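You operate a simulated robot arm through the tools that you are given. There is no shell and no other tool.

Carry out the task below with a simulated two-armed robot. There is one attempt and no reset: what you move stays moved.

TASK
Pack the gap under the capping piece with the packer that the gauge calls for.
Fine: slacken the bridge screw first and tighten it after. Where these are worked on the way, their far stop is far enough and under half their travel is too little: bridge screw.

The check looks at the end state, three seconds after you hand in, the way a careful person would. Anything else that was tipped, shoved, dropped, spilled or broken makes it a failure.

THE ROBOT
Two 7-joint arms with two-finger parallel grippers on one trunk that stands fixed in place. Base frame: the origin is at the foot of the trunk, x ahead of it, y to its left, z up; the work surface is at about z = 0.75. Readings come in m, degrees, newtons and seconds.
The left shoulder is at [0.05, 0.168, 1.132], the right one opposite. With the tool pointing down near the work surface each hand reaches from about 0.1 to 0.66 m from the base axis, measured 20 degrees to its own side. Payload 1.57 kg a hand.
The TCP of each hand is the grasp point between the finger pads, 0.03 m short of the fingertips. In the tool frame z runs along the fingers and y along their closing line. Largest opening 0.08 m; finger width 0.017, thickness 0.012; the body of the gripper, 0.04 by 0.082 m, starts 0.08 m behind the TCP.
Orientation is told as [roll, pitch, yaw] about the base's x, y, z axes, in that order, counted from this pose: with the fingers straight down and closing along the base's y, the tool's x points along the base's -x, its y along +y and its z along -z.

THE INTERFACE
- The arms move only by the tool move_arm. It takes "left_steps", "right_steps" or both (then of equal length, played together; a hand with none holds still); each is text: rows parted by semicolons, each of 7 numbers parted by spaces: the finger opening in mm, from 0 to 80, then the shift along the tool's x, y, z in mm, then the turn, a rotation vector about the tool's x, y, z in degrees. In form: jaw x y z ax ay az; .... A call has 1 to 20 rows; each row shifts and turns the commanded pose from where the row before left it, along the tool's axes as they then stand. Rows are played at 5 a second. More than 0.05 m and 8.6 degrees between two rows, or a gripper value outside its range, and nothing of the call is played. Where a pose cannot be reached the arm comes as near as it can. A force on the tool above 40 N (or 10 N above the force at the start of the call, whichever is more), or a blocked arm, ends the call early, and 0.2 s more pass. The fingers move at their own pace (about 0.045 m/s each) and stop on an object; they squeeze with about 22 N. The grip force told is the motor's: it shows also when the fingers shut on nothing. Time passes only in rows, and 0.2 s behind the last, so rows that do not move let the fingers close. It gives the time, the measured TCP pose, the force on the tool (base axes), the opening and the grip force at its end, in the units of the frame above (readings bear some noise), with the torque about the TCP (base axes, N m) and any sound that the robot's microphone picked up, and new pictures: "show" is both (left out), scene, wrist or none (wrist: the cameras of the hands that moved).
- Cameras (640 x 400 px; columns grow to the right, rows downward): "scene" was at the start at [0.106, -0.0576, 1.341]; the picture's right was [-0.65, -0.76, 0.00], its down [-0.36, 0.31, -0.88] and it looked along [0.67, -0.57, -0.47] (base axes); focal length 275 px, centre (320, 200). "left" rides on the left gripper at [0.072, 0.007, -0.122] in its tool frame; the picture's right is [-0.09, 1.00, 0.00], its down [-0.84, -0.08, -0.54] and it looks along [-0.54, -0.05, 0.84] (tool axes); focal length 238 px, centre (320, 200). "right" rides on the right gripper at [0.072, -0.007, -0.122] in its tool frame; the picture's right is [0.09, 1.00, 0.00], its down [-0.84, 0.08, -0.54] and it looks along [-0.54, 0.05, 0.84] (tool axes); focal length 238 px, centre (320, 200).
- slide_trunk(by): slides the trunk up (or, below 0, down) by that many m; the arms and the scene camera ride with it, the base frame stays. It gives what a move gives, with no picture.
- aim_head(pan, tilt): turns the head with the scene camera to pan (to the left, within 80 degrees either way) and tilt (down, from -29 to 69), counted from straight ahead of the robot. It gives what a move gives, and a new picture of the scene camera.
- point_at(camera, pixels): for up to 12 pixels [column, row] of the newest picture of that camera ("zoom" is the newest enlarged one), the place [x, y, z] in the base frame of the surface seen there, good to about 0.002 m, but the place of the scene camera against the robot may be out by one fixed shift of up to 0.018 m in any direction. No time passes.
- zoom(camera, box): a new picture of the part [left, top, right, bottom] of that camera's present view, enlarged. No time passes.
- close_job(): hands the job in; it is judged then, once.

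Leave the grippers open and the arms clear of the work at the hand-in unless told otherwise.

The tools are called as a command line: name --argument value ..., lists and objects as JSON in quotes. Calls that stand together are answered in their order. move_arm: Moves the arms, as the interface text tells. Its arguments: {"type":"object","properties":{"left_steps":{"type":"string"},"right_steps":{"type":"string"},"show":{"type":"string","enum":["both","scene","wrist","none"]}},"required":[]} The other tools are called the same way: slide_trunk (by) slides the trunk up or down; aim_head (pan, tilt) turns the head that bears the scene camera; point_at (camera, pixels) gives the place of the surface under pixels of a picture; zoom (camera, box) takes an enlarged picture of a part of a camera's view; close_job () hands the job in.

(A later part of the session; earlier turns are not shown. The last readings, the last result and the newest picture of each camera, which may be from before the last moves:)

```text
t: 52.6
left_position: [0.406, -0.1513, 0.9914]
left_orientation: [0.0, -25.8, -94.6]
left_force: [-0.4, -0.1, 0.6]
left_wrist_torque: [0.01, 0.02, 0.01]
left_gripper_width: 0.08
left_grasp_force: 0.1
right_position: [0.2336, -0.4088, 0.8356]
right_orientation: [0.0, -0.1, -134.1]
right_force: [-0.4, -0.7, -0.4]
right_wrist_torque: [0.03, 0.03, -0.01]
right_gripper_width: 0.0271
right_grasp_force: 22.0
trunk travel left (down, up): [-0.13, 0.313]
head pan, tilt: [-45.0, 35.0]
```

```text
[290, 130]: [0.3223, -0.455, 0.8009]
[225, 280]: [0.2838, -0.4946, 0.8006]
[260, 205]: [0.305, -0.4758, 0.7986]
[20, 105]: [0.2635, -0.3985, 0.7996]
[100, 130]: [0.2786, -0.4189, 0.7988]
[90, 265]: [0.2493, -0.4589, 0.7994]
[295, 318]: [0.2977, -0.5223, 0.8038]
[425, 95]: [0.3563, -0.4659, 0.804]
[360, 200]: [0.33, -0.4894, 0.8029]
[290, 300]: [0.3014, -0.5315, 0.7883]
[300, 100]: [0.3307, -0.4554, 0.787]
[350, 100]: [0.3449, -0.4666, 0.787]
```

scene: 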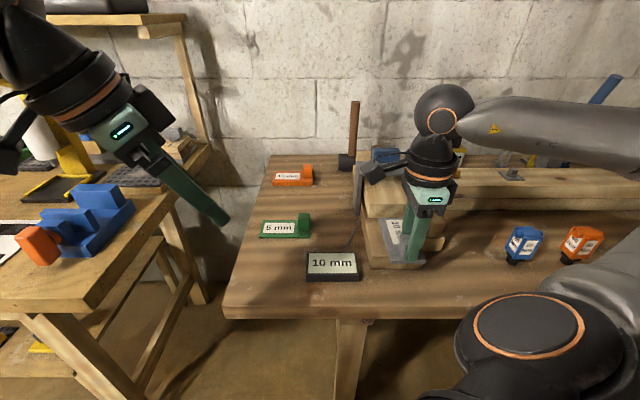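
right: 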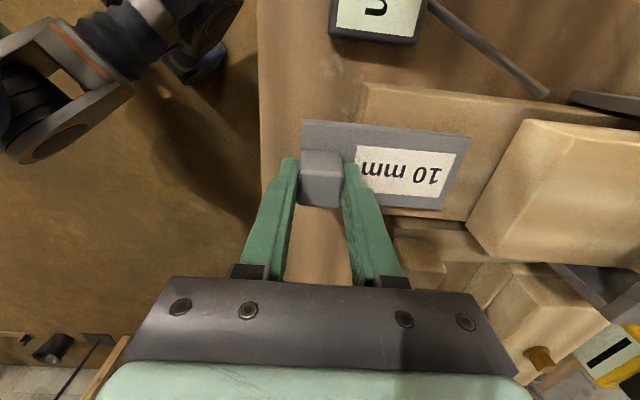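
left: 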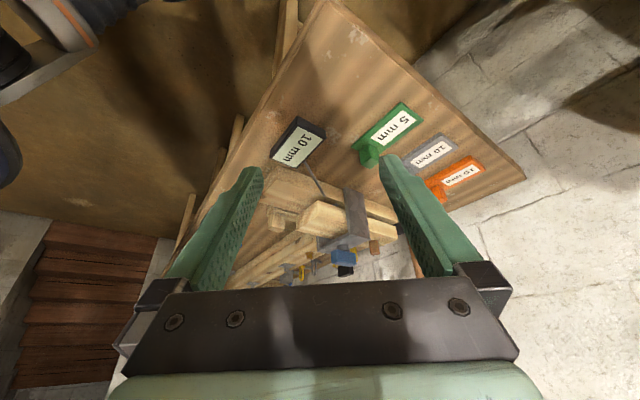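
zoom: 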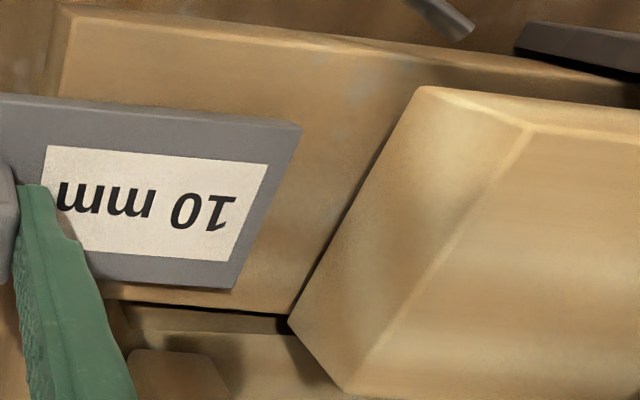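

The plate is level at z≈0.790–0.800 against a gap of 0.788–0.802. Advancing 40 mm along the axis so that the tip enters about 10 mm.

move_arm --right_steps "10 0 10 0 0 0 0; 10 0 10 0 0 0 0; 10 0 8 0 0 0 0; 10 0 6 0 0 0 0; 10 0 6 0 0 0 0; 10 0 0 0 0 0 0" --show "wrist"

zoom --camera "left" --box '[250, 160, 355, 230]'

zoom --camera "right" --box '[350, 80, 510, 260]'

```text
t: 53.7
left_position: [0.4058, -0.1516, 0.9914]
left_orientation: [0.1, -25.8, -94.6]
left_force: [-0.5, -0.2, 1.0]
left_wrist_torque: [-0.01, -0.02, 0.02]
left_gripper_width: 0.08
left_grasp_force: 0.0
right_position: [0.2576, -0.426, 0.8347]
right_orientation: [-1.2, -0.2, -133.7]
right_force: [0.3, 0.5, 1.5]
right_wrist_torque: [-0.09, -0.15, -0.03]
right_gripper_width: 0.0275
right_grasp_force: 21.8
trunk travel left (down, up): [-0.13, 0.313]
head pan, tilt: [-45.0, 35.0]
stopped in row 5 (right hand): the force on the tool passed its limit at 44 N (the readings are from after the stop); the commanded pose is now the measured one
```

right: 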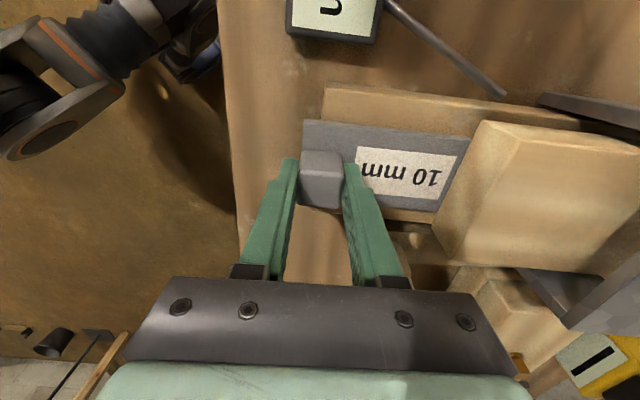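

```text
5.71 times, centred on (302, 195) of left
```

zoom: 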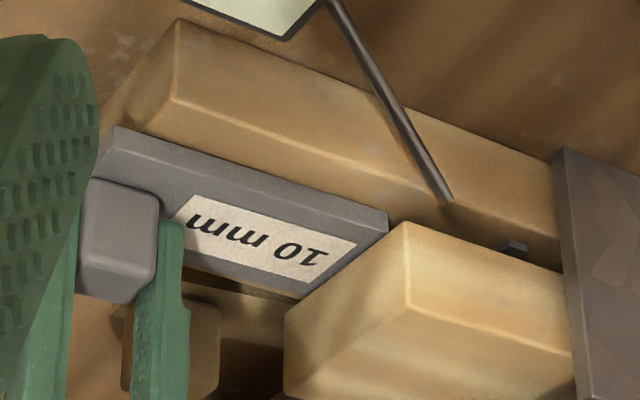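

```text
2.22 times, centred on (430, 170) of right
```

zoom: 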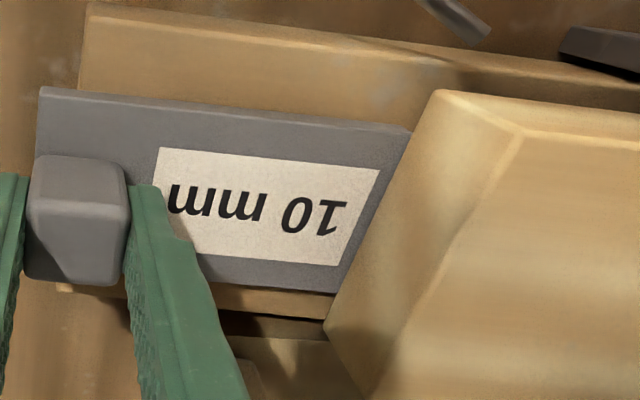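

The tip touched the cap's front face (44 N stop), so the plate was a little too high; the gap is tighter than the rounded edges made it look. I'll back off 8 mm, square the hand again, and check that the cap hasn't moved.

move_arm --right_steps "10 0 -8 0 0 0 0; 10 0 0 0 -1.2 0.2 0.4; 10 0 0 0 0 0 0" --show "wrist"

zoom --camera "right" --box '[350, 80, 510, 260]'

point_at --camera "zoom" --pixels '[[60, 100], [370, 135], [320, 285], [340, 210], [140, 170], [200, 290], [450, 110], [400, 200], [360, 320], [380, 290], [500, 120], [420, 300]]'

```text
t: 54.5
left_position: [0.4059, -0.153, 0.9913]
left_orientation: [-0.1, -25.8, -94.5]
left_force: [-0.3, 0.5, 0.8]
left_wrist_torque: [-0.04, 0.0, -0.01]
left_gripper_width: 0.08
left_grasp_force: 0.0
right_position: [0.2499, -0.4211, 0.8346]
right_orientation: [-0.2, -0.1, -134.2]
right_force: [-0.1, 0.1, -1.4]
right_wrist_torque: [0.04, 0.03, -0.02]
right_gripper_width: 0.0273
right_grasp_force: 22.0
trunk travel left (down, up): [-0.13, 0.313]
head pan, tilt: [-45.0, 35.0]
```

right: 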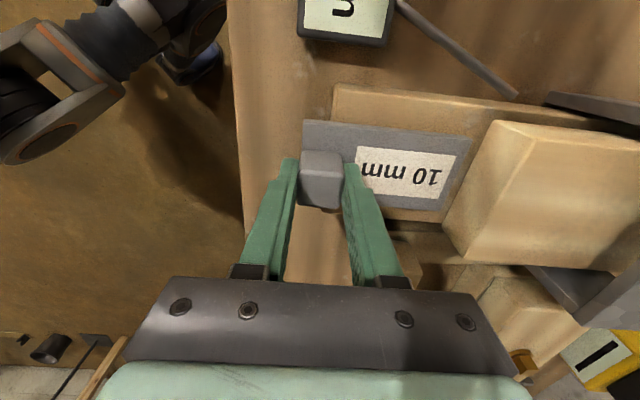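

```text
2.22 times, centred on (430, 170) of right
```

zoom: 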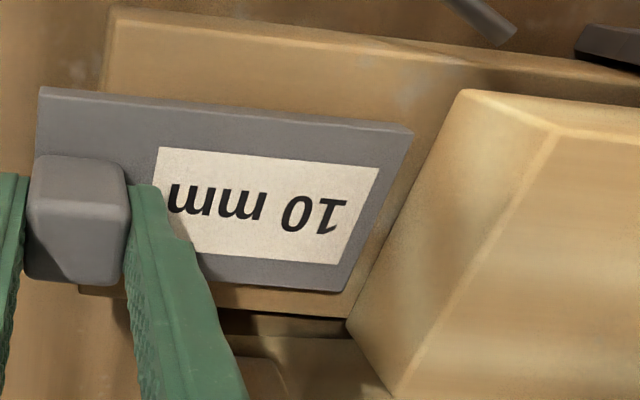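

```text
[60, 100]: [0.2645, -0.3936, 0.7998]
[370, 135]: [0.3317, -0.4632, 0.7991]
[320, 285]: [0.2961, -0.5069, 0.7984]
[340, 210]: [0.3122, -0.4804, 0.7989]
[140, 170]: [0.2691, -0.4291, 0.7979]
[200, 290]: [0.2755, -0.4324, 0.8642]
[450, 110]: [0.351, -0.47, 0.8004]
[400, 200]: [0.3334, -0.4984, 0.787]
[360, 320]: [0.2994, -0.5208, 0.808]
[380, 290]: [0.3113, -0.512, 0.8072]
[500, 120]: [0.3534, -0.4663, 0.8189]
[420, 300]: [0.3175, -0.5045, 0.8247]
```

The cap hasn't moved (front still at the same place). The plate bottom is only about 1 mm above the base, so I'll lower gently in 0.5 mm steps until it just rests on the base.

move_arm --right_steps "10 0 0 0.5 0 0 0; 10 0 0 0.5 0 0 0; 10 0 0 0 0 0 0" --show "none"

```text
t: 55.3
left_position: [0.4056, -0.1508, 0.9913]
left_orientation: [0.0, -25.8, -94.6]
left_force: [0.9, 0.4, -0.1]
left_wrist_torque: [-0.03, 0.01, -0.01]
left_gripper_width: 0.0802
left_grasp_force: 0.0
right_position: [0.2506, -0.4207, 0.8333]
right_orientation: [-0.1, 0.0, -134.1]
right_force: [0.1, 0.0, 0.1]
right_wrist_torque: [0.03, 0.06, 0.02]
right_gripper_width: 0.0272
right_grasp_force: 22.7
trunk travel left (down, up): [-0.13, 0.313]
head pan, tilt: [-45.0, 35.0]
```

No contact yet (0.1 N). Lowering a little more.

move_arm --right_steps "10 0 0 0.5 0 0 0; 10 0 0 0.5 0 0 0; 10 0 0 0 0 0 0" --show "none"

```text
t: 56.1
left_position: [0.4051, -0.151, 0.9905]
left_orientation: [0.0, -25.8, -94.5]
left_force: [0.9, -0.5, -0.1]
left_wrist_torque: [0.03, 0.0, 0.0]
left_gripper_width: 0.0802
left_grasp_force: 0.0
right_position: [0.2507, -0.4197, 0.8332]
right_orientation: [-0.1, 0.1, -134.2]
right_force: [0.3, -1.1, 3.4]
right_wrist_torque: [-0.09, -0.02, -0.06]
right_gripper_width: 0.0275
right_grasp_force: 21.9
trunk travel left (down, up): [-0.13, 0.313]
head pan, tilt: [-45.0, 35.0]
```

The plate rests on the base (3.4 N). Raising by 0.2 mm to ease the load and advancing slowly toward the gap.

move_arm --right_steps "10 0 2 -0.2 0 0 0; 10 0 3 0 0 0 0; 10 0 3 0 0 0 0; 10 0 2 0 0 0 0; 10 0 2 0 0 0 0; 10 0 2 0 0 0 0; 10 0 0 0 0 0 0" --show "wrist"

zoom --camera "left" --box '[250, 160, 355, 230]'

```text
t: 57.7
left_position: [0.406, -0.1518, 0.992]
left_orientation: [0.0, -25.9, -94.5]
left_force: [-0.3, 0.6, -0.1]
left_wrist_torque: [-0.02, 0.01, 0.01]
left_gripper_width: 0.0797
left_grasp_force: 0.0
right_position: [0.2598, -0.4303, 0.8342]
right_orientation: [-0.1, 0.0, -134.1]
right_force: [-0.8, 0.4, -0.1]
right_wrist_torque: [-0.04, 0.01, 0.02]
right_gripper_width: 0.0273
right_grasp_force: 21.9
trunk travel left (down, up): [-0.13, 0.313]
head pan, tilt: [-45.0, 35.0]
```

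right: 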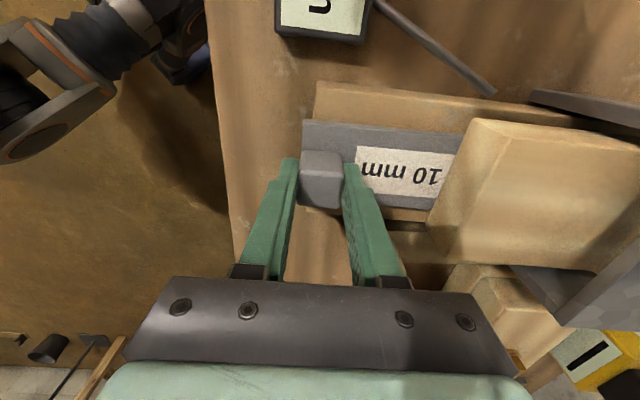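

```text
5.71 times, centred on (302, 195) of left
```

zoom: 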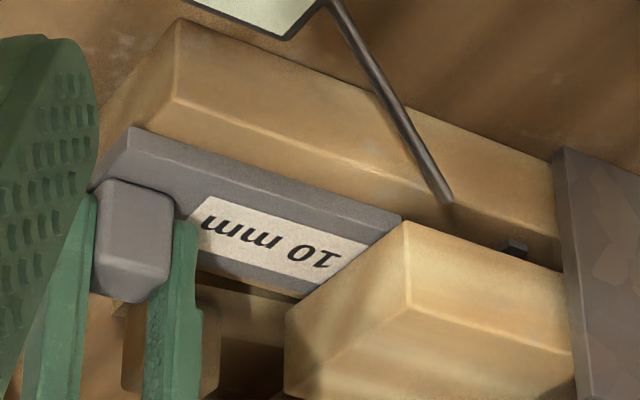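

No resistance, and the tip is now about 5 mm under the cap. Continuing in 4 mm steps.

move_arm --right_steps "10 0 4 0 0 0 0; 10 0 4 0 0 0 0; 10 0 4 0 0 0 0; 10 0 4 0 0 0 0; 10 0 4 0 0 0 0; 10 0 0 0 0 0 0" --show "wrist"

zoom --camera "left" --box '[250, 160, 355, 230]'

```text
t: 59.1
left_position: [0.4065, -0.1506, 0.992]
left_orientation: [0.1, -25.8, -94.6]
left_force: [0.5, -0.2, -0.6]
left_wrist_torque: [-0.02, -0.01, 0.0]
left_gripper_width: 0.0801
left_grasp_force: 0.2
right_position: [0.2749, -0.4434, 0.8316]
right_orientation: [-0.1, 0.0, -134.1]
right_force: [-1.5, 1.7, 4.3]
right_wrist_torque: [-0.02, -0.04, -0.02]
right_gripper_width: 0.027
right_grasp_force: 22.2
trunk travel left (down, up): [-0.13, 0.313]
head pan, tilt: [-45.0, 35.0]
```

right: 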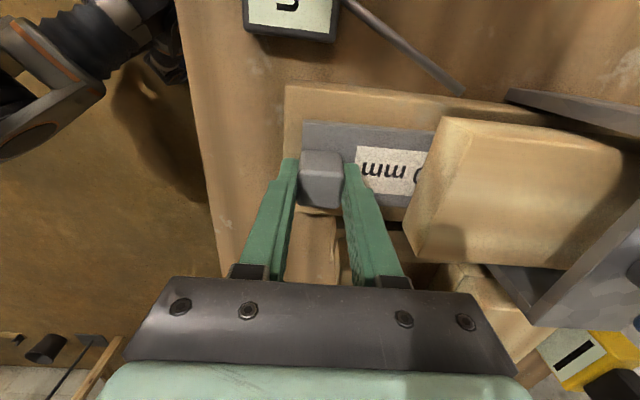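

```text
5.71 times, centred on (302, 195) of left
```

zoom: 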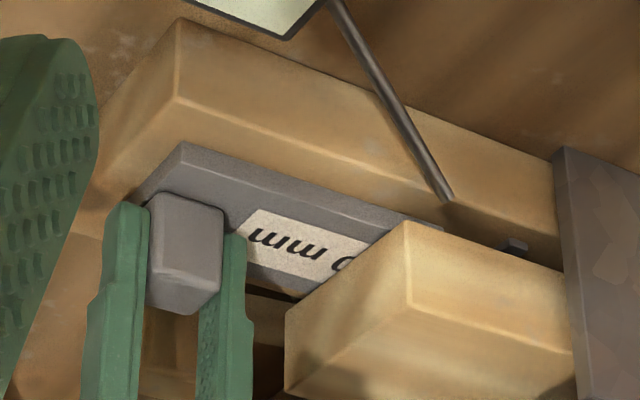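

Sliding in freely (about 25 mm deep, 4 N vertical). Continuing 28 mm more in 4 mm steps.

move_arm --right_steps "10 0 4 -0.3 0 0 0; 10 0 4 0 0 0 0; 10 0 4 0 0 0 0; 10 0 4 0 0 0 0; 10 0 4 0 0 0 0; 10 0 4 0 0 0 0; 10 0 4 0 0 0 0; 10 0 0 0 0 0 0" --show "wrist"

zoom --camera "left" --box '[250, 160, 355, 230]'

```text
t: 60.9
left_position: [0.4044, -0.1507, 0.9917]
left_orientation: [-0.1, -25.7, -94.6]
left_force: [-0.1, 0.0, -0.6]
left_wrist_torque: [-0.02, -0.01, -0.02]
left_gripper_width: 0.0799
left_grasp_force: 0.1
right_position: [0.293, -0.4618, 0.833]
right_orientation: [-0.3, 0.0, -134.1]
right_force: [-8.3, 7.3, 3.0]
right_wrist_torque: [0.05, 0.02, -0.27]
right_gripper_width: 0.0272
right_grasp_force: 22.0
trunk travel left (down, up): [-0.13, 0.313]
head pan, tilt: [-45.0, 35.0]
```

right: 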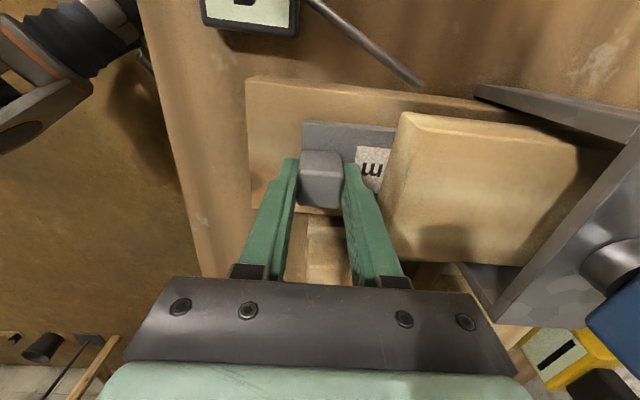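

```text
5.71 times, centred on (302, 195) of left
```

zoom: 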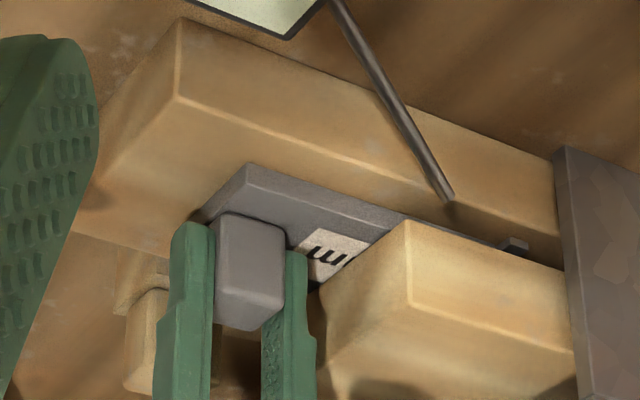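

There's now an 11 N push-back along the axis: the plate tip seems to have met something near the grey nib. I'll zoom there from the left camera.

zoom --camera "left" --box '[305, 185, 350, 215]'

point_at --camera "zoom" --pixels '[[400, 300], [370, 285], [430, 310], [445, 290], [420, 320], [455, 300], [330, 270], [200, 220]]'

```text
13.33 times, centred on (328, 200) of left
```

zoom: 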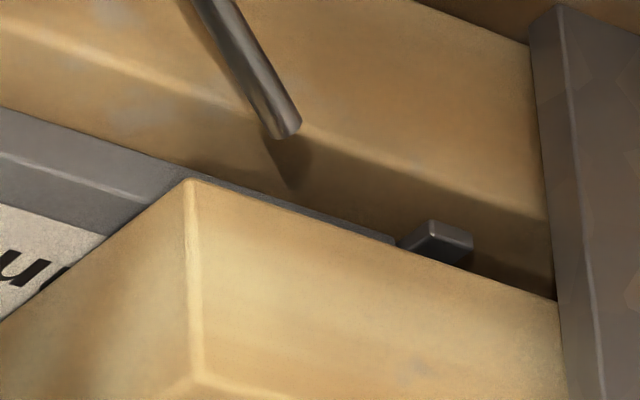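

```text
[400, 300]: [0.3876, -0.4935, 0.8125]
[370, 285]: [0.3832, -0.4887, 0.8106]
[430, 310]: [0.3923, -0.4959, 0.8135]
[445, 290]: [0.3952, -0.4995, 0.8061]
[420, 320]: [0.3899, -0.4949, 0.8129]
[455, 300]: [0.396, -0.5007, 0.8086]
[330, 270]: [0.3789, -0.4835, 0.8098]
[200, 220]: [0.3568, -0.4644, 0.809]
```

The plate's leading edge sits right against the grey nib, which is evidently the depth stop. The packer is home. I'll ease off 1.5 mm of push, open the fingers a little (cap front is 21 mm from the finger), and rise.

move_arm --right_steps "10 0 -1.4 0 0 0 0; 10 0 0 0 0 0 0; 44 0 0 0 0 0 0; 44 0 0 0 0 0 0; 44 0 0 0 0 0 0; 44 0 0 -20 0 0 0; 44 0 0 -30 0 0 0; 44 0 0 -30 0 0 0; 44 0 0 -40 0 0 0; 44 0 0 -40 0 0 0; 44 0 0 0 0 0 0" --show "both"

zoom --camera "left" --box '[250, 150, 385, 240]'

```text
t: 63.3
left_position: [0.4057, -0.1521, 0.9918]
left_orientation: [0.0, -25.8, -94.5]
left_force: [-0.5, -0.2, 0.0]
left_wrist_torque: [0.01, -0.02, 0.02]
left_gripper_width: 0.0798
left_grasp_force: 0.2
right_position: [0.2922, -0.4617, 0.9963]
right_orientation: [-0.3, 0.0, -134.1]
right_force: [-0.7, -0.9, -0.9]
right_wrist_torque: [-0.03, 0.02, 0.0]
right_gripper_width: 0.0439
right_grasp_force: 0.0
trunk travel left (down, up): [-0.13, 0.313]
head pan, tilt: [-45.0, 35.0]
```

scene: 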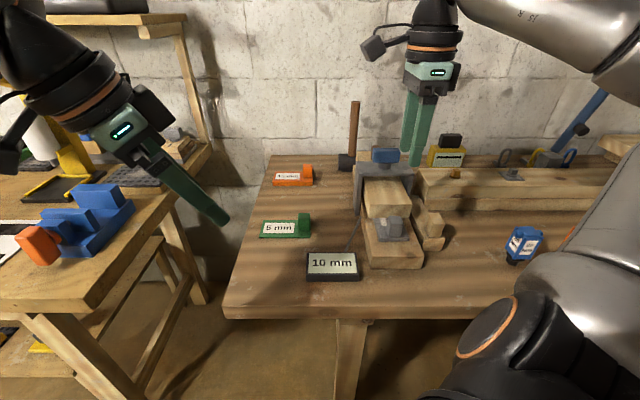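
right: 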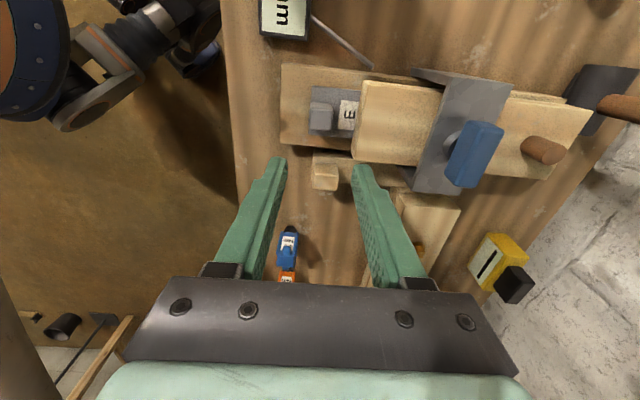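

```text
4.44 times, centred on (318, 195) of left
```

zoom: 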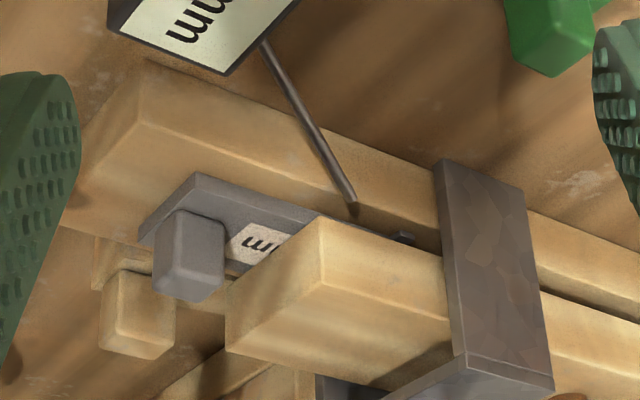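

The packer stays in place. I'll check its position and squareness from above.

zoom --camera "right" --box '[270, 50, 450, 200]'

```text
2.67 times, centred on (360, 125) of right
```

zoom: 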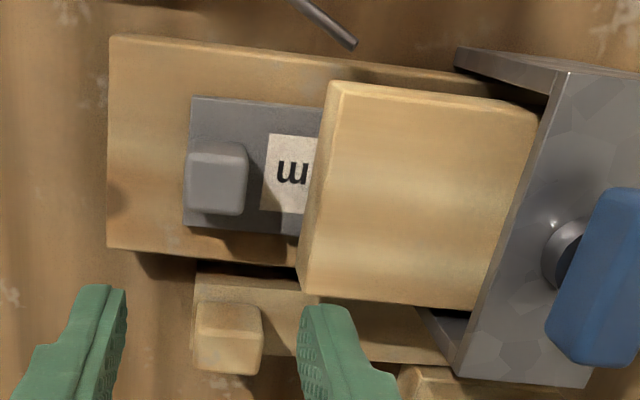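

point_at --camera "zoom" --pixels '[[193, 100], [185, 220], [320, 108], [290, 230], [215, 180], [112, 40], [110, 243], [335, 90], [305, 290], [400, 190], [530, 110], [470, 300]]'

```text
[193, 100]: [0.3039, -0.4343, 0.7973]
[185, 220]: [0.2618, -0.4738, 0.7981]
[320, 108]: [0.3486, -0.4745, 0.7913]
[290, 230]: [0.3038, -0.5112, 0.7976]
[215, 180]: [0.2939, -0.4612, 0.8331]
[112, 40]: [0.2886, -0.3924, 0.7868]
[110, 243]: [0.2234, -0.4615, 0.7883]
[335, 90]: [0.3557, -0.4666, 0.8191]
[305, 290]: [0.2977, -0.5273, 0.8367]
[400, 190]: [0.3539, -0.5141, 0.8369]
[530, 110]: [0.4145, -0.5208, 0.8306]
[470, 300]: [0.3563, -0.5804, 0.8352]
```

The packer is centred on the block (within 1 mm), square, about 52 mm under the cap. To be sure it is firmly home, I'll close the fingers, come down behind the handle, and push gently along the axis.

move_arm --right_steps "0 0 -18 0 0 0 0; 0 0 -18 0 0 0 0; 0 0 0 0 0 0 0; 0 0 0 40 0 0 0; 0 0 0 40 0 0 0; 0 0 0 40 0 0 0; 0 0 0 40 0 0 0; 0 0 0 0 0 0 0" --show "both"

zoom --camera "left" --box '[230, 140, 365, 240]'

```text
t: 65.1
left_position: [0.4062, -0.1512, 0.9918]
left_orientation: [0.0, -25.8, -94.5]
left_force: [0.2, 0.4, 0.2]
left_wrist_torque: [-0.02, 0.01, -0.01]
left_gripper_width: 0.0801
left_grasp_force: 0.0
right_position: [0.2674, -0.4387, 0.8341]
right_orientation: [-0.1, 0.1, -134.1]
right_force: [-0.6, 0.3, 0.6]
right_wrist_torque: [0.01, -0.04, -0.01]
right_gripper_width: 0.0001
right_grasp_force: 21.3
trunk travel left (down, up): [-0.13, 0.313]
head pan, tilt: [-45.0, 35.0]
```

scene: 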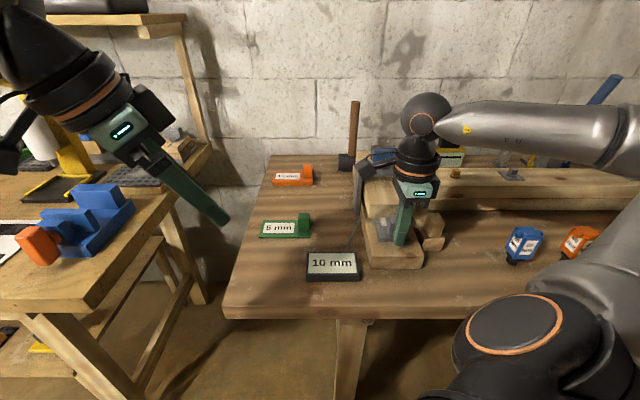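
right: 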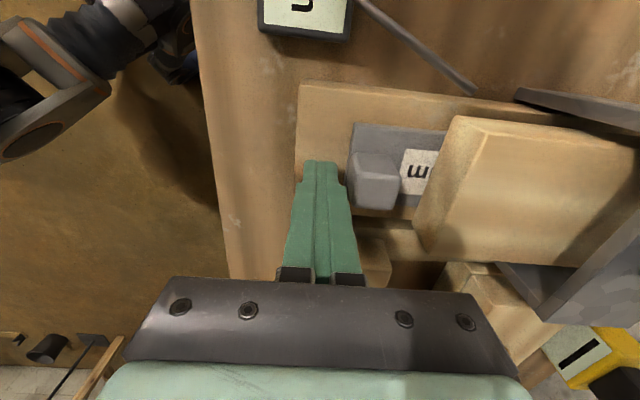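

```text
4.00 times, centred on (298, 190) of left
```

zoom: 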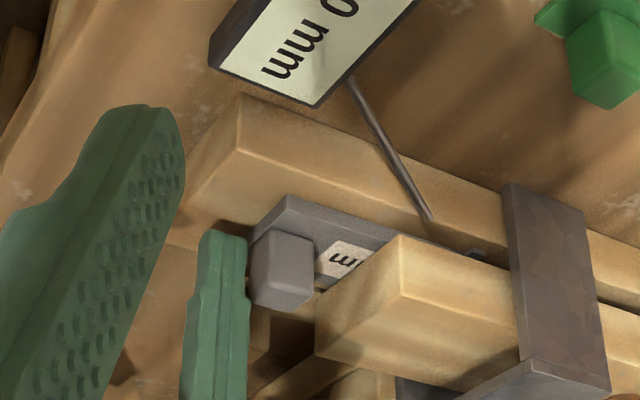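

The closed fingers are about 9 mm behind the handle. Advancing gently by 6 mm, then in 1 mm steps.

move_arm --right_steps "0 0 4 0 0 0 0; 0 0 2 0 0 0 0; 0 0 1 0 0 0 0; 0 0 1 0 0 0 0; 0 0 1 0 0 0 0; 0 0 0 0 0 0 0" --show "wrist"

```text
t: 66.5
left_position: [0.4053, -0.1534, 0.9918]
left_orientation: [0.0, -25.8, -94.6]
left_force: [0.3, 0.2, -0.7]
left_wrist_torque: [0.02, 0.0, -0.01]
left_gripper_width: 0.0799
left_grasp_force: 0.0
right_position: [0.2738, -0.4444, 0.8337]
right_orientation: [-0.1, 0.2, -134.1]
right_force: [-0.8, -0.1, 0.1]
right_wrist_torque: [-0.05, -0.01, 0.01]
right_gripper_width: 0.0
right_grasp_force: 21.5
trunk travel left (down, up): [-0.13, 0.313]
head pan, tilt: [-45.0, 35.0]
```

right: 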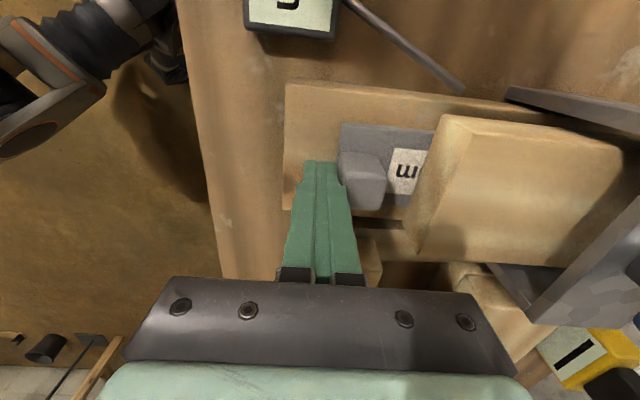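

Still no contact force. Continuing in 1 mm steps.

move_arm --right_steps "0 0 1 0 0 0 0; 0 0 1 0 0 0 0; 0 0 1 0 0 0 0; 0 0 0 0 0 0 0" --show "none"

```text
t: 67.5
left_position: [0.405, -0.1507, 0.9915]
left_orientation: [-0.1, -25.8, -94.7]
left_force: [-0.2, -0.3, 0.3]
left_wrist_torque: [0.02, -0.01, 0.01]
left_gripper_width: 0.0801
left_grasp_force: 0.0
right_position: [0.2757, -0.4465, 0.834]
right_orientation: [-0.2, 0.1, -134.1]
right_force: [-4.2, 7.4, 1.3]
right_wrist_torque: [0.13, 0.03, 0.02]
right_gripper_width: 0.0001
right_grasp_force: 21.6
trunk travel left (down, up): [-0.13, 0.313]
head pan, tilt: [-45.0, 35.0]
```

Contact with 8.5 N push-back. One more mm to see whether it's a hard stop.

move_arm --right_steps "0 0 1 0 0 0 0; 0 0 0.7 0 0 0 0; 0 0 0 0 0 0 0" --show "none"

zoom --camera "left" --box '[305, 185, 350, 215]'

```text
t: 68.3
left_position: [0.4057, -0.1505, 0.9926]
left_orientation: [0.1, -25.9, -94.6]
left_force: [-0.8, -0.7, 0.3]
left_wrist_torque: [-0.02, 0.0, -0.01]
left_gripper_width: 0.0799
left_grasp_force: 0.1
right_position: [0.2762, -0.4465, 0.834]
right_orientation: [-0.3, 0.1, -134.1]
right_force: [-12.8, 15.4, 4.4]
right_wrist_torque: [0.24, 0.2, -0.01]
right_gripper_width: 0.0001
right_grasp_force: 21.1
trunk travel left (down, up): [-0.13, 0.313]
head pan, tilt: [-45.0, 35.0]
```

```text
13.33 times, centred on (328, 200) of left
```

zoom: 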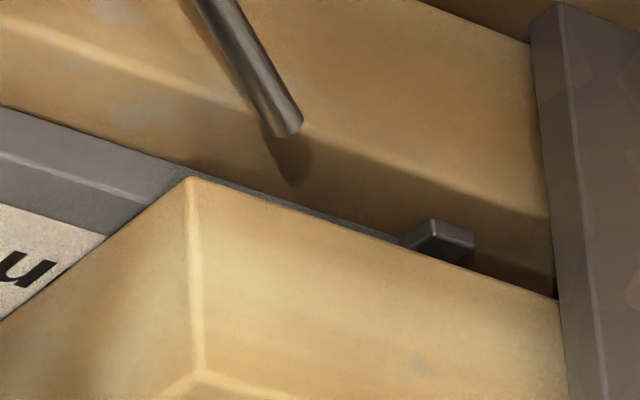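

Hard stop confirmed (20 N, no movement): the packer is home against the stop. I'll back off, rise, and then raise the trunk back so the knob can be worked with the arm posture that worked before.

move_arm --right_steps "0 0 -6 0 0 0 0; 0 0 -6 0 0 0 0; 0 0 0 -35 0 0 0; 0 0 0 -35 0 0 0; 0 0 0 -30 0 0 0; 60 0 0 0 0 0 0; 60 0 0 0 0 0 0" --show "none"

slide_trunk --by 0.12

aim_head --pan -45 --tilt 42

```text
t: 69.9
left_position: [0.406, -0.1516, 0.9912]
left_orientation: [0.0, -25.8, -94.4]
left_force: [0.5, -0.3, -0.2]
left_wrist_torque: [0.0, 0.03, -0.01]
left_gripper_width: 0.08
left_grasp_force: 0.0
right_position: [0.2703, -0.44, 0.9336]
right_orientation: [-0.2, 0.0, -134.1]
right_force: [-0.6, 0.2, 0.0]
right_wrist_torque: [0.01, -0.01, 0.03]
right_gripper_width: 0.05
right_grasp_force: 0.0
trunk travel left (down, up): [-0.13, 0.313]
head pan, tilt: [-45.0, 35.0]
```

```text
t: 71.4
left_position: [0.4054, -0.1511, 1.1111]
left_orientation: [-0.1, -25.8, -94.5]
left_force: [0.4, -0.3, 0.5]
left_wrist_torque: [-0.01, -0.01, 0.01]
left_gripper_width: 0.0802
left_grasp_force: 0.1
right_position: [0.2683, -0.4403, 1.0534]
right_orientation: [-0.1, 0.0, -134.1]
right_force: [0.5, 0.4, 0.6]
right_wrist_torque: [-0.03, -0.04, -0.02]
right_gripper_width: 0.06
right_grasp_force: 0.1
trunk travel left (down, up): [-0.25, 0.193]
head pan, tilt: [-45.0, 35.0]
```

```text
t: 72.1
left_position: [0.4054, -0.1523, 1.112]
left_orientation: [0.0, -25.9, -94.5]
left_force: [0.2, -0.4, -0.4]
left_wrist_torque: [0.01, -0.02, -0.02]
left_gripper_width: 0.08
left_grasp_force: 0.1
right_position: [0.2696, -0.4401, 1.0536]
right_orientation: [-0.1, 0.0, -134.2]
right_force: [0.2, 0.7, 0.3]
right_wrist_torque: [0.01, -0.03, -0.02]
right_gripper_width: 0.0603
right_grasp_force: 0.0
trunk travel left (down, up): [-0.25, 0.193]
head pan, tilt: [-45.0, 42.0]
```

scene: 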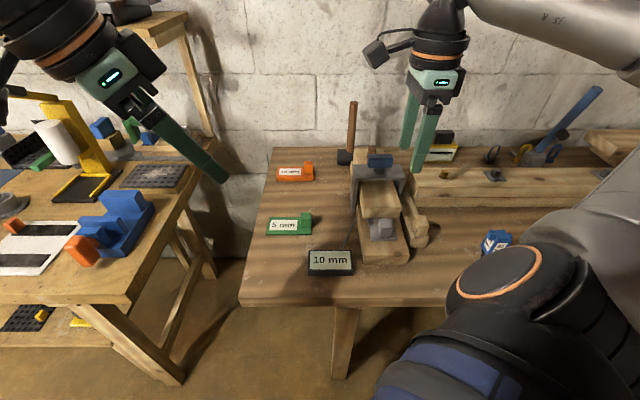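

Now moving the right hand along +x' to above the knob, at z≈1.0, still at yaw -134° (aligned with the knob's present lie).

move_arm --right_steps "60 -0.5 44.6 13 0 0 0; 60 -0.5 44.6 13 0 0 0; 60 -0.5 44.6 13 0 0 0; 60 -0.5 44.6 13 0 0 0; 60 0 0 0 0 0 0" --show "wrist"

zoom --camera "right" --box '[260, 70, 400, 200]'

```text
t: 73.3
left_position: [0.406, -0.1514, 1.1104]
left_orientation: [-0.1, -25.7, -94.4]
left_force: [-1.2, 1.0, 0.9]
left_wrist_torque: [-0.04, -0.01, 0.03]
left_gripper_width: 0.08
left_grasp_force: 0.1
right_position: [0.3942, -0.5645, 1.0037]
right_orientation: [-0.1, 0.1, -134.0]
right_force: [0.2, 0.2, 0.2]
right_wrist_torque: [0.0, 0.0, -0.01]
right_gripper_width: 0.0599
right_grasp_force: 0.0
trunk travel left (down, up): [-0.25, 0.193]
head pan, tilt: [-45.0, 42.0]
```

right: 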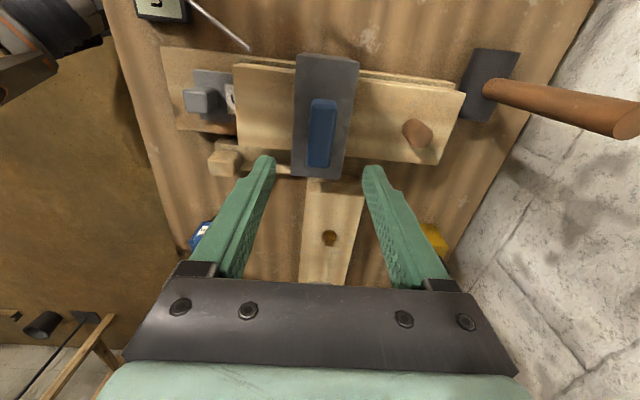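

```text
3.08 times, centred on (330, 135) of right
```

zoom: 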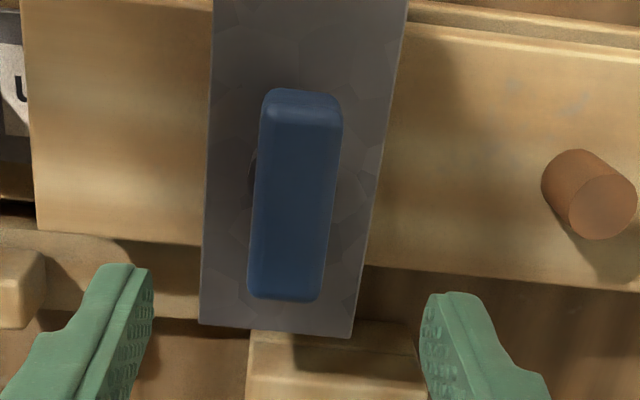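

Measuring the knob here before testing how far clockwise the wrist can go.

point_at --camera "zoom" --pixels '[[270, 120], [332, 125], [315, 292], [255, 285], [295, 205], [330, 40], [560, 60], [590, 205]]'

move_arm --right_steps "60 0 0 0 0 0 8.6; 60 0 0 0 0 0 8.6; 60 0 0 0 0 0 8.6; 60 0 0 0 0 0 8.6; 60 0 0 0 0 0 8.6; 60 0 0 0 0 0 8.6; 60 0 0 0 0 0 8.6; 60 0 0 0 0 0 8.6; 60 0 0 0 0 0 8.6; 60 0 0 0 0 0 8.6; 60 0 0 0 0 0 8.6; 60 0 0 0 0 0 0" --show "both"

```text
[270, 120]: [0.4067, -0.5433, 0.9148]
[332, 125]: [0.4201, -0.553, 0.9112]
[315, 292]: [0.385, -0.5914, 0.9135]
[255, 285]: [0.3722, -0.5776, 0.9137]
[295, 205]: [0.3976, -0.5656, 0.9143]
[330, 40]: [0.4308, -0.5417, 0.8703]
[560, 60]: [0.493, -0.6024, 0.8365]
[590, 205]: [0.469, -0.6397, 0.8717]
```

```text
t: 75.9
left_position: [0.4049, -0.151, 1.1108]
left_orientation: [-0.1, -25.8, -94.5]
left_force: [-0.6, 0.3, -0.2]
left_wrist_torque: [0.0, 0.02, 0.01]
left_gripper_width: 0.0802
left_grasp_force: 0.0
right_position: [0.3954, -0.5643, 1.001]
right_orientation: [0.1, -0.1, 131.1]
right_force: [-0.4, -0.5, -0.3]
right_wrist_torque: [0.01, -0.01, 0.01]
right_gripper_width: 0.0602
right_grasp_force: 0.1
trunk travel left (down, up): [-0.25, 0.193]
head pan, tilt: [-45.0, 42.0]
```

scene: 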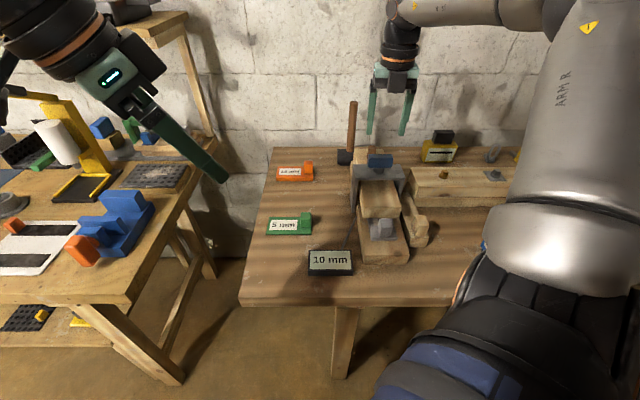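
right: 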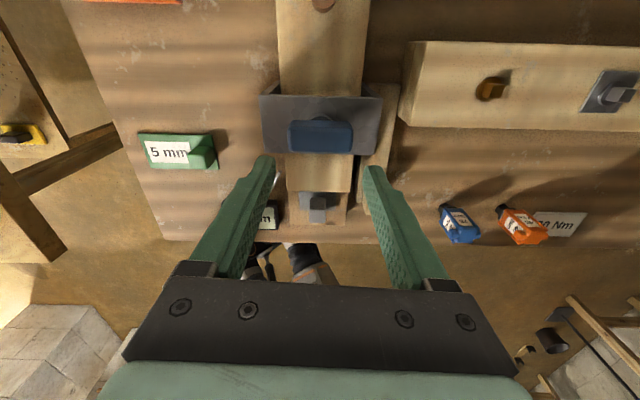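

The wrist reaches yaw -229° freely, so one grip can turn the knob all the way back. Knob centre is (0.396,-0.566). I'll return to yaw -134°, descend onto the knob, and close.

move_arm --right_steps "60 0 0 0 0 0 -8.6; 60 0 0 0 0 0 -8.6; 60 0 0 0 0 0 -8.6; 60 0 0 0 0 0 -8.6; 60 0 0 0 0 0 -8.6; 60 0 0 0 0 0 -8.6; 60 0 0 0 0 0 -8.6; 60 0 0 0 0 0 -8.6; 60 0 0 0 0 0 -8.6; 60 0 0 0 0 0 -8.6; 60 0 0 0 0 0 -8.6; 60 -0.5 1.6 0 0 0 0; 60 0 0 31 0 0 0; 60 0 0 31 0 0 0; 60 0 0 30 0 0 0; 60 0 0 0 0 0 0" --show "both"

```text
t: 79.3
left_position: [0.4057, -0.1516, 1.1111]
left_orientation: [0.0, -26.0, -94.5]
left_force: [0.7, -0.4, 0.1]
left_wrist_torque: [0.0, -0.02, -0.03]
left_gripper_width: 0.08
left_grasp_force: 0.0
right_position: [0.3955, -0.5684, 0.9085]
right_orientation: [-0.1, 0.0, -134.1]
right_force: [0.5, 0.1, -1.2]
right_wrist_torque: [-0.01, -0.02, -0.01]
right_gripper_width: 0.0603
right_grasp_force: 0.1
trunk travel left (down, up): [-0.25, 0.193]
head pan, tilt: [-45.0, 42.0]
```

scene: 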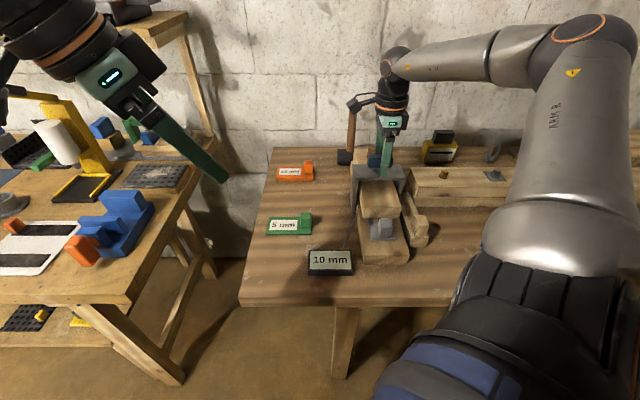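
right: 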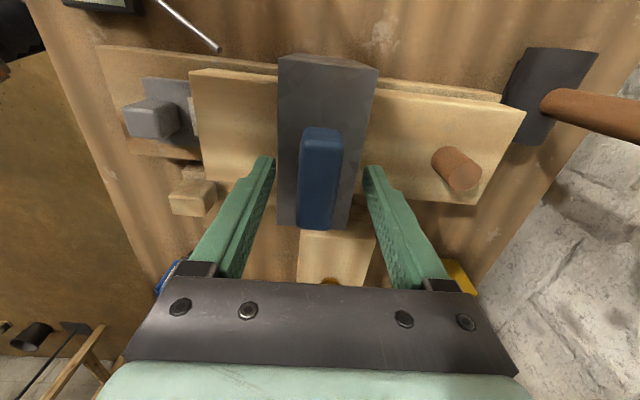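

The knob is between the fingers. A small centering correction, then closing.

move_arm --right_steps "60 1.5 -1 0 0 0 0; 10 0 0 0 0 0 0; 10 0 0 0 0 0 0; 10 0 0 0 0 0 0; 10 0 0 0 0 0 0; 10 0 0 0 0 0 0" --show "none"

```text
t: 80.7
left_position: [0.4062, -0.1515, 1.1119]
left_orientation: [0.1, -25.7, -94.4]
left_force: [-0.8, 0.2, -0.3]
left_wrist_torque: [-0.01, 0.04, -0.01]
left_gripper_width: 0.0798
left_grasp_force: 0.1
right_position: [0.3955, -0.5655, 0.9099]
right_orientation: [-0.1, -0.1, -134.1]
right_force: [-2.4, 2.1, -2.7]
right_wrist_torque: [0.08, 0.05, -0.03]
right_gripper_width: 0.0298
right_grasp_force: 39.6
trunk travel left (down, up): [-0.25, 0.193]
head pan, tilt: [-45.0, 42.0]
```

Well centred (3 N side force). Now turning clockwise (tightening): 4 × 8°.

move_arm --right_steps "10 0 0 0 0 0 8; 10 0 0 0 0 0 8; 10 0 0 0 0 0 8; 10 0 0 0 0 0 8; 10 0 0 0 0 0 0" --show "wrist"

```text
t: 81.9
left_position: [0.4055, -0.1525, 1.1108]
left_orientation: [0.0, -25.8, -94.4]
left_force: [-0.3, 1.2, 0.8]
left_wrist_torque: [-0.02, -0.01, 0.0]
left_gripper_width: 0.08
left_grasp_force: 0.1
right_position: [0.3957, -0.5642, 0.9094]
right_orientation: [-0.1, -0.1, -166.2]
right_force: [-3.9, 1.0, -5.0]
right_wrist_torque: [0.16, -0.87, 0.01]
right_gripper_width: 0.0297
right_grasp_force: 38.8
trunk travel left (down, up): [-0.25, 0.193]
head pan, tilt: [-45.0, 42.0]
```

right: 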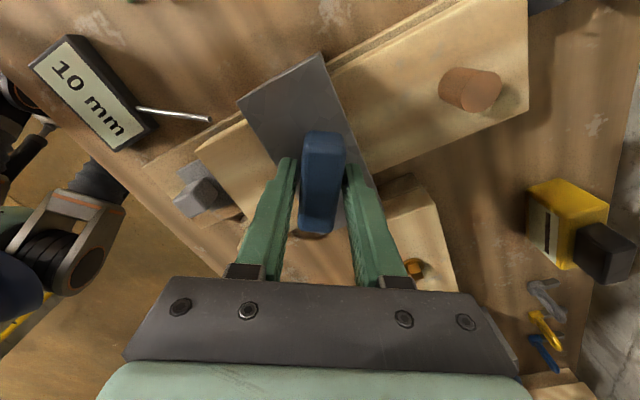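

The knob follows well at low force. Continuing clockwise by another 32°.

move_arm --right_steps "10 0 0 0 0 0 8; 10 0 0 0 0 0 8; 10 0 0 0 0 0 8; 10 0 0 0 0 0 8; 10 0 0 0 0 0 0" --show "wrist"

```text
t: 83.1
left_position: [0.4062, -0.1516, 1.111]
left_orientation: [0.0, -25.8, -94.5]
left_force: [-0.2, 0.7, -0.3]
left_wrist_torque: [0.01, -0.01, 0.03]
left_gripper_width: 0.0799
left_grasp_force: 0.0
right_position: [0.396, -0.5664, 0.9092]
right_orientation: [0.0, -0.1, 161.6]
right_force: [-2.1, 3.1, -2.3]
right_wrist_torque: [0.39, 0.31, -0.04]
right_gripper_width: 0.0296
right_grasp_force: 39.4
trunk travel left (down, up): [-0.25, 0.193]
head pan, tilt: [-45.0, 42.0]
```

right: 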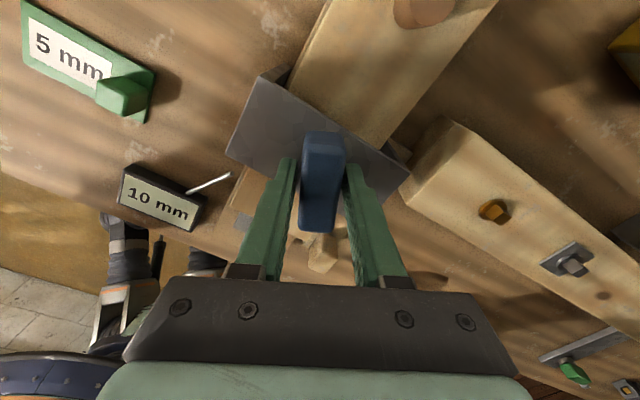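

About 64° turned back; some 26° remain. Continuing.

move_arm --right_steps "10 0 0 0 0 0 7; 10 0 0 0 0 0 7; 10 0 0 0 0 0 6; 10 0 0 0 0 0 4; 10 0 0 0 0 0 0" --show "wrist"

```text
t: 84.3
left_position: [0.4059, -0.1506, 1.1114]
left_orientation: [-0.1, -25.8, -94.6]
left_force: [-0.4, 0.9, 0.6]
left_wrist_torque: [0.01, -0.01, 0.0]
left_gripper_width: 0.0799
left_grasp_force: 0.1
right_position: [0.397, -0.5655, 0.9097]
right_orientation: [0.0, -0.1, 137.8]
right_force: [-4.1, 2.1, -3.4]
right_wrist_torque: [0.03, -0.03, -0.01]
right_gripper_width: 0.0298
right_grasp_force: 39.0
trunk travel left (down, up): [-0.25, 0.193]
head pan, tilt: [-45.0, 42.0]
```

right: 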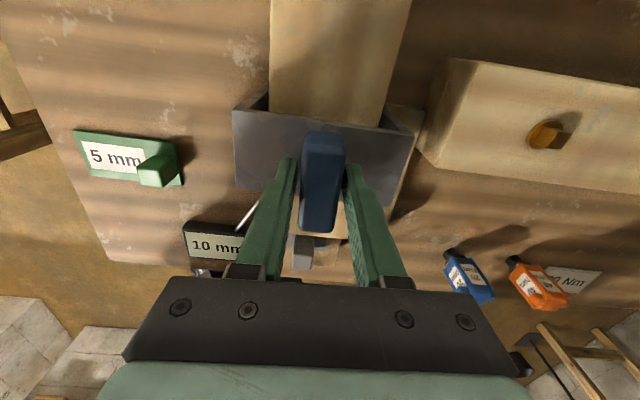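

Knob is nearly back to along-axis (-42°), no stop torque yet. Turning on in small steps to find the stop.

move_arm --right_steps "10 0 0 0 0 0 3; 10 0 0 0 0 0 3; 10 0 0 0 0 0 3; 10 0 0 0 0 0 3; 10 0 0 0 0 0 0" --show "wrist"

```text
t: 85.5
left_position: [0.4048, -0.1528, 1.1129]
left_orientation: [0.0, -25.9, -94.5]
left_force: [0.2, -0.5, 0.1]
left_wrist_torque: [0.02, -0.01, 0.0]
left_gripper_width: 0.08
left_grasp_force: 0.0
right_position: [0.397, -0.5659, 0.9083]
right_orientation: [0.1, -0.1, 125.8]
right_force: [-2.6, -6.2, -0.1]
right_wrist_torque: [-0.11, 0.18, 0.45]
right_gripper_width: 0.0297
right_grasp_force: 38.7
trunk travel left (down, up): [-0.25, 0.193]
head pan, tilt: [-45.0, 42.0]
```

right: 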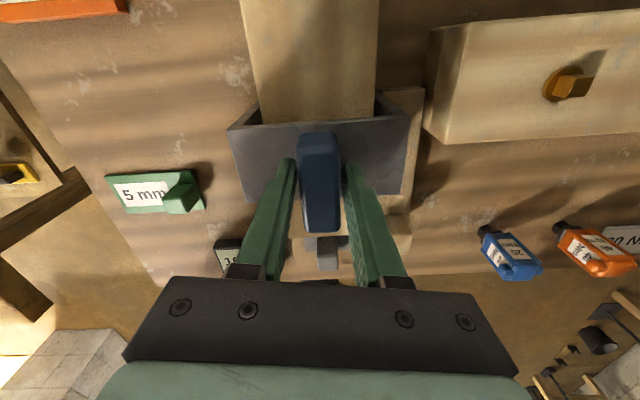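

Torque has risen to 0.45 N·m: the stop is being met. A few more degrees to be sure.

move_arm --right_steps "10 0 0 0 0 0 3; 10 0 0 0 0 0 2; 10 0 0 0 0 0 0" --show "wrist"

zoom --camera "right" --box '[220, 80, 430, 260]'

```text
t: 86.3
left_position: [0.4057, -0.1529, 1.1117]
left_orientation: [0.0, -25.8, -94.7]
left_force: [0.5, 0.4, 0.1]
left_wrist_torque: [0.03, 0.03, 0.0]
left_gripper_width: 0.0799
left_grasp_force: 0.1
right_position: [0.3962, -0.5664, 0.9089]
right_orientation: [0.0, -0.2, 120.8]
right_force: [-5.6, -9.1, 2.9]
right_wrist_torque: [-0.06, 0.29, 0.39]
right_gripper_width: 0.0295
right_grasp_force: 39.7
trunk travel left (down, up): [-0.25, 0.193]
head pan, tilt: [-45.0, 42.0]
```

right: 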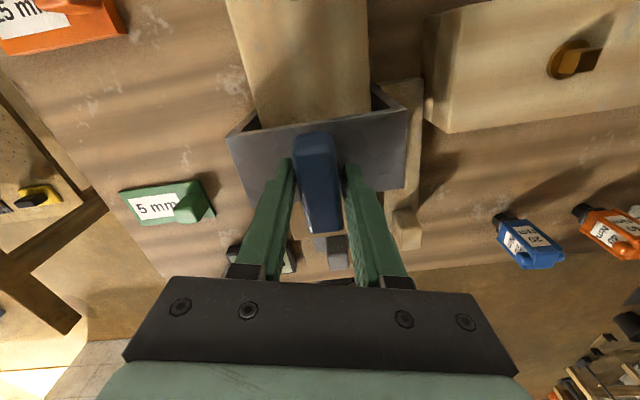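

```text
2.22 times, centred on (325, 170) of right
```

zoom: 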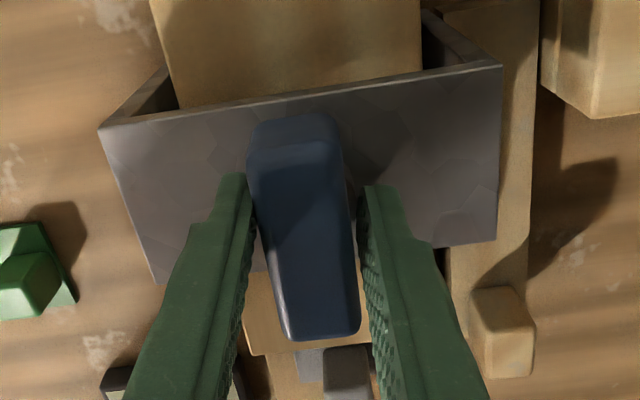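

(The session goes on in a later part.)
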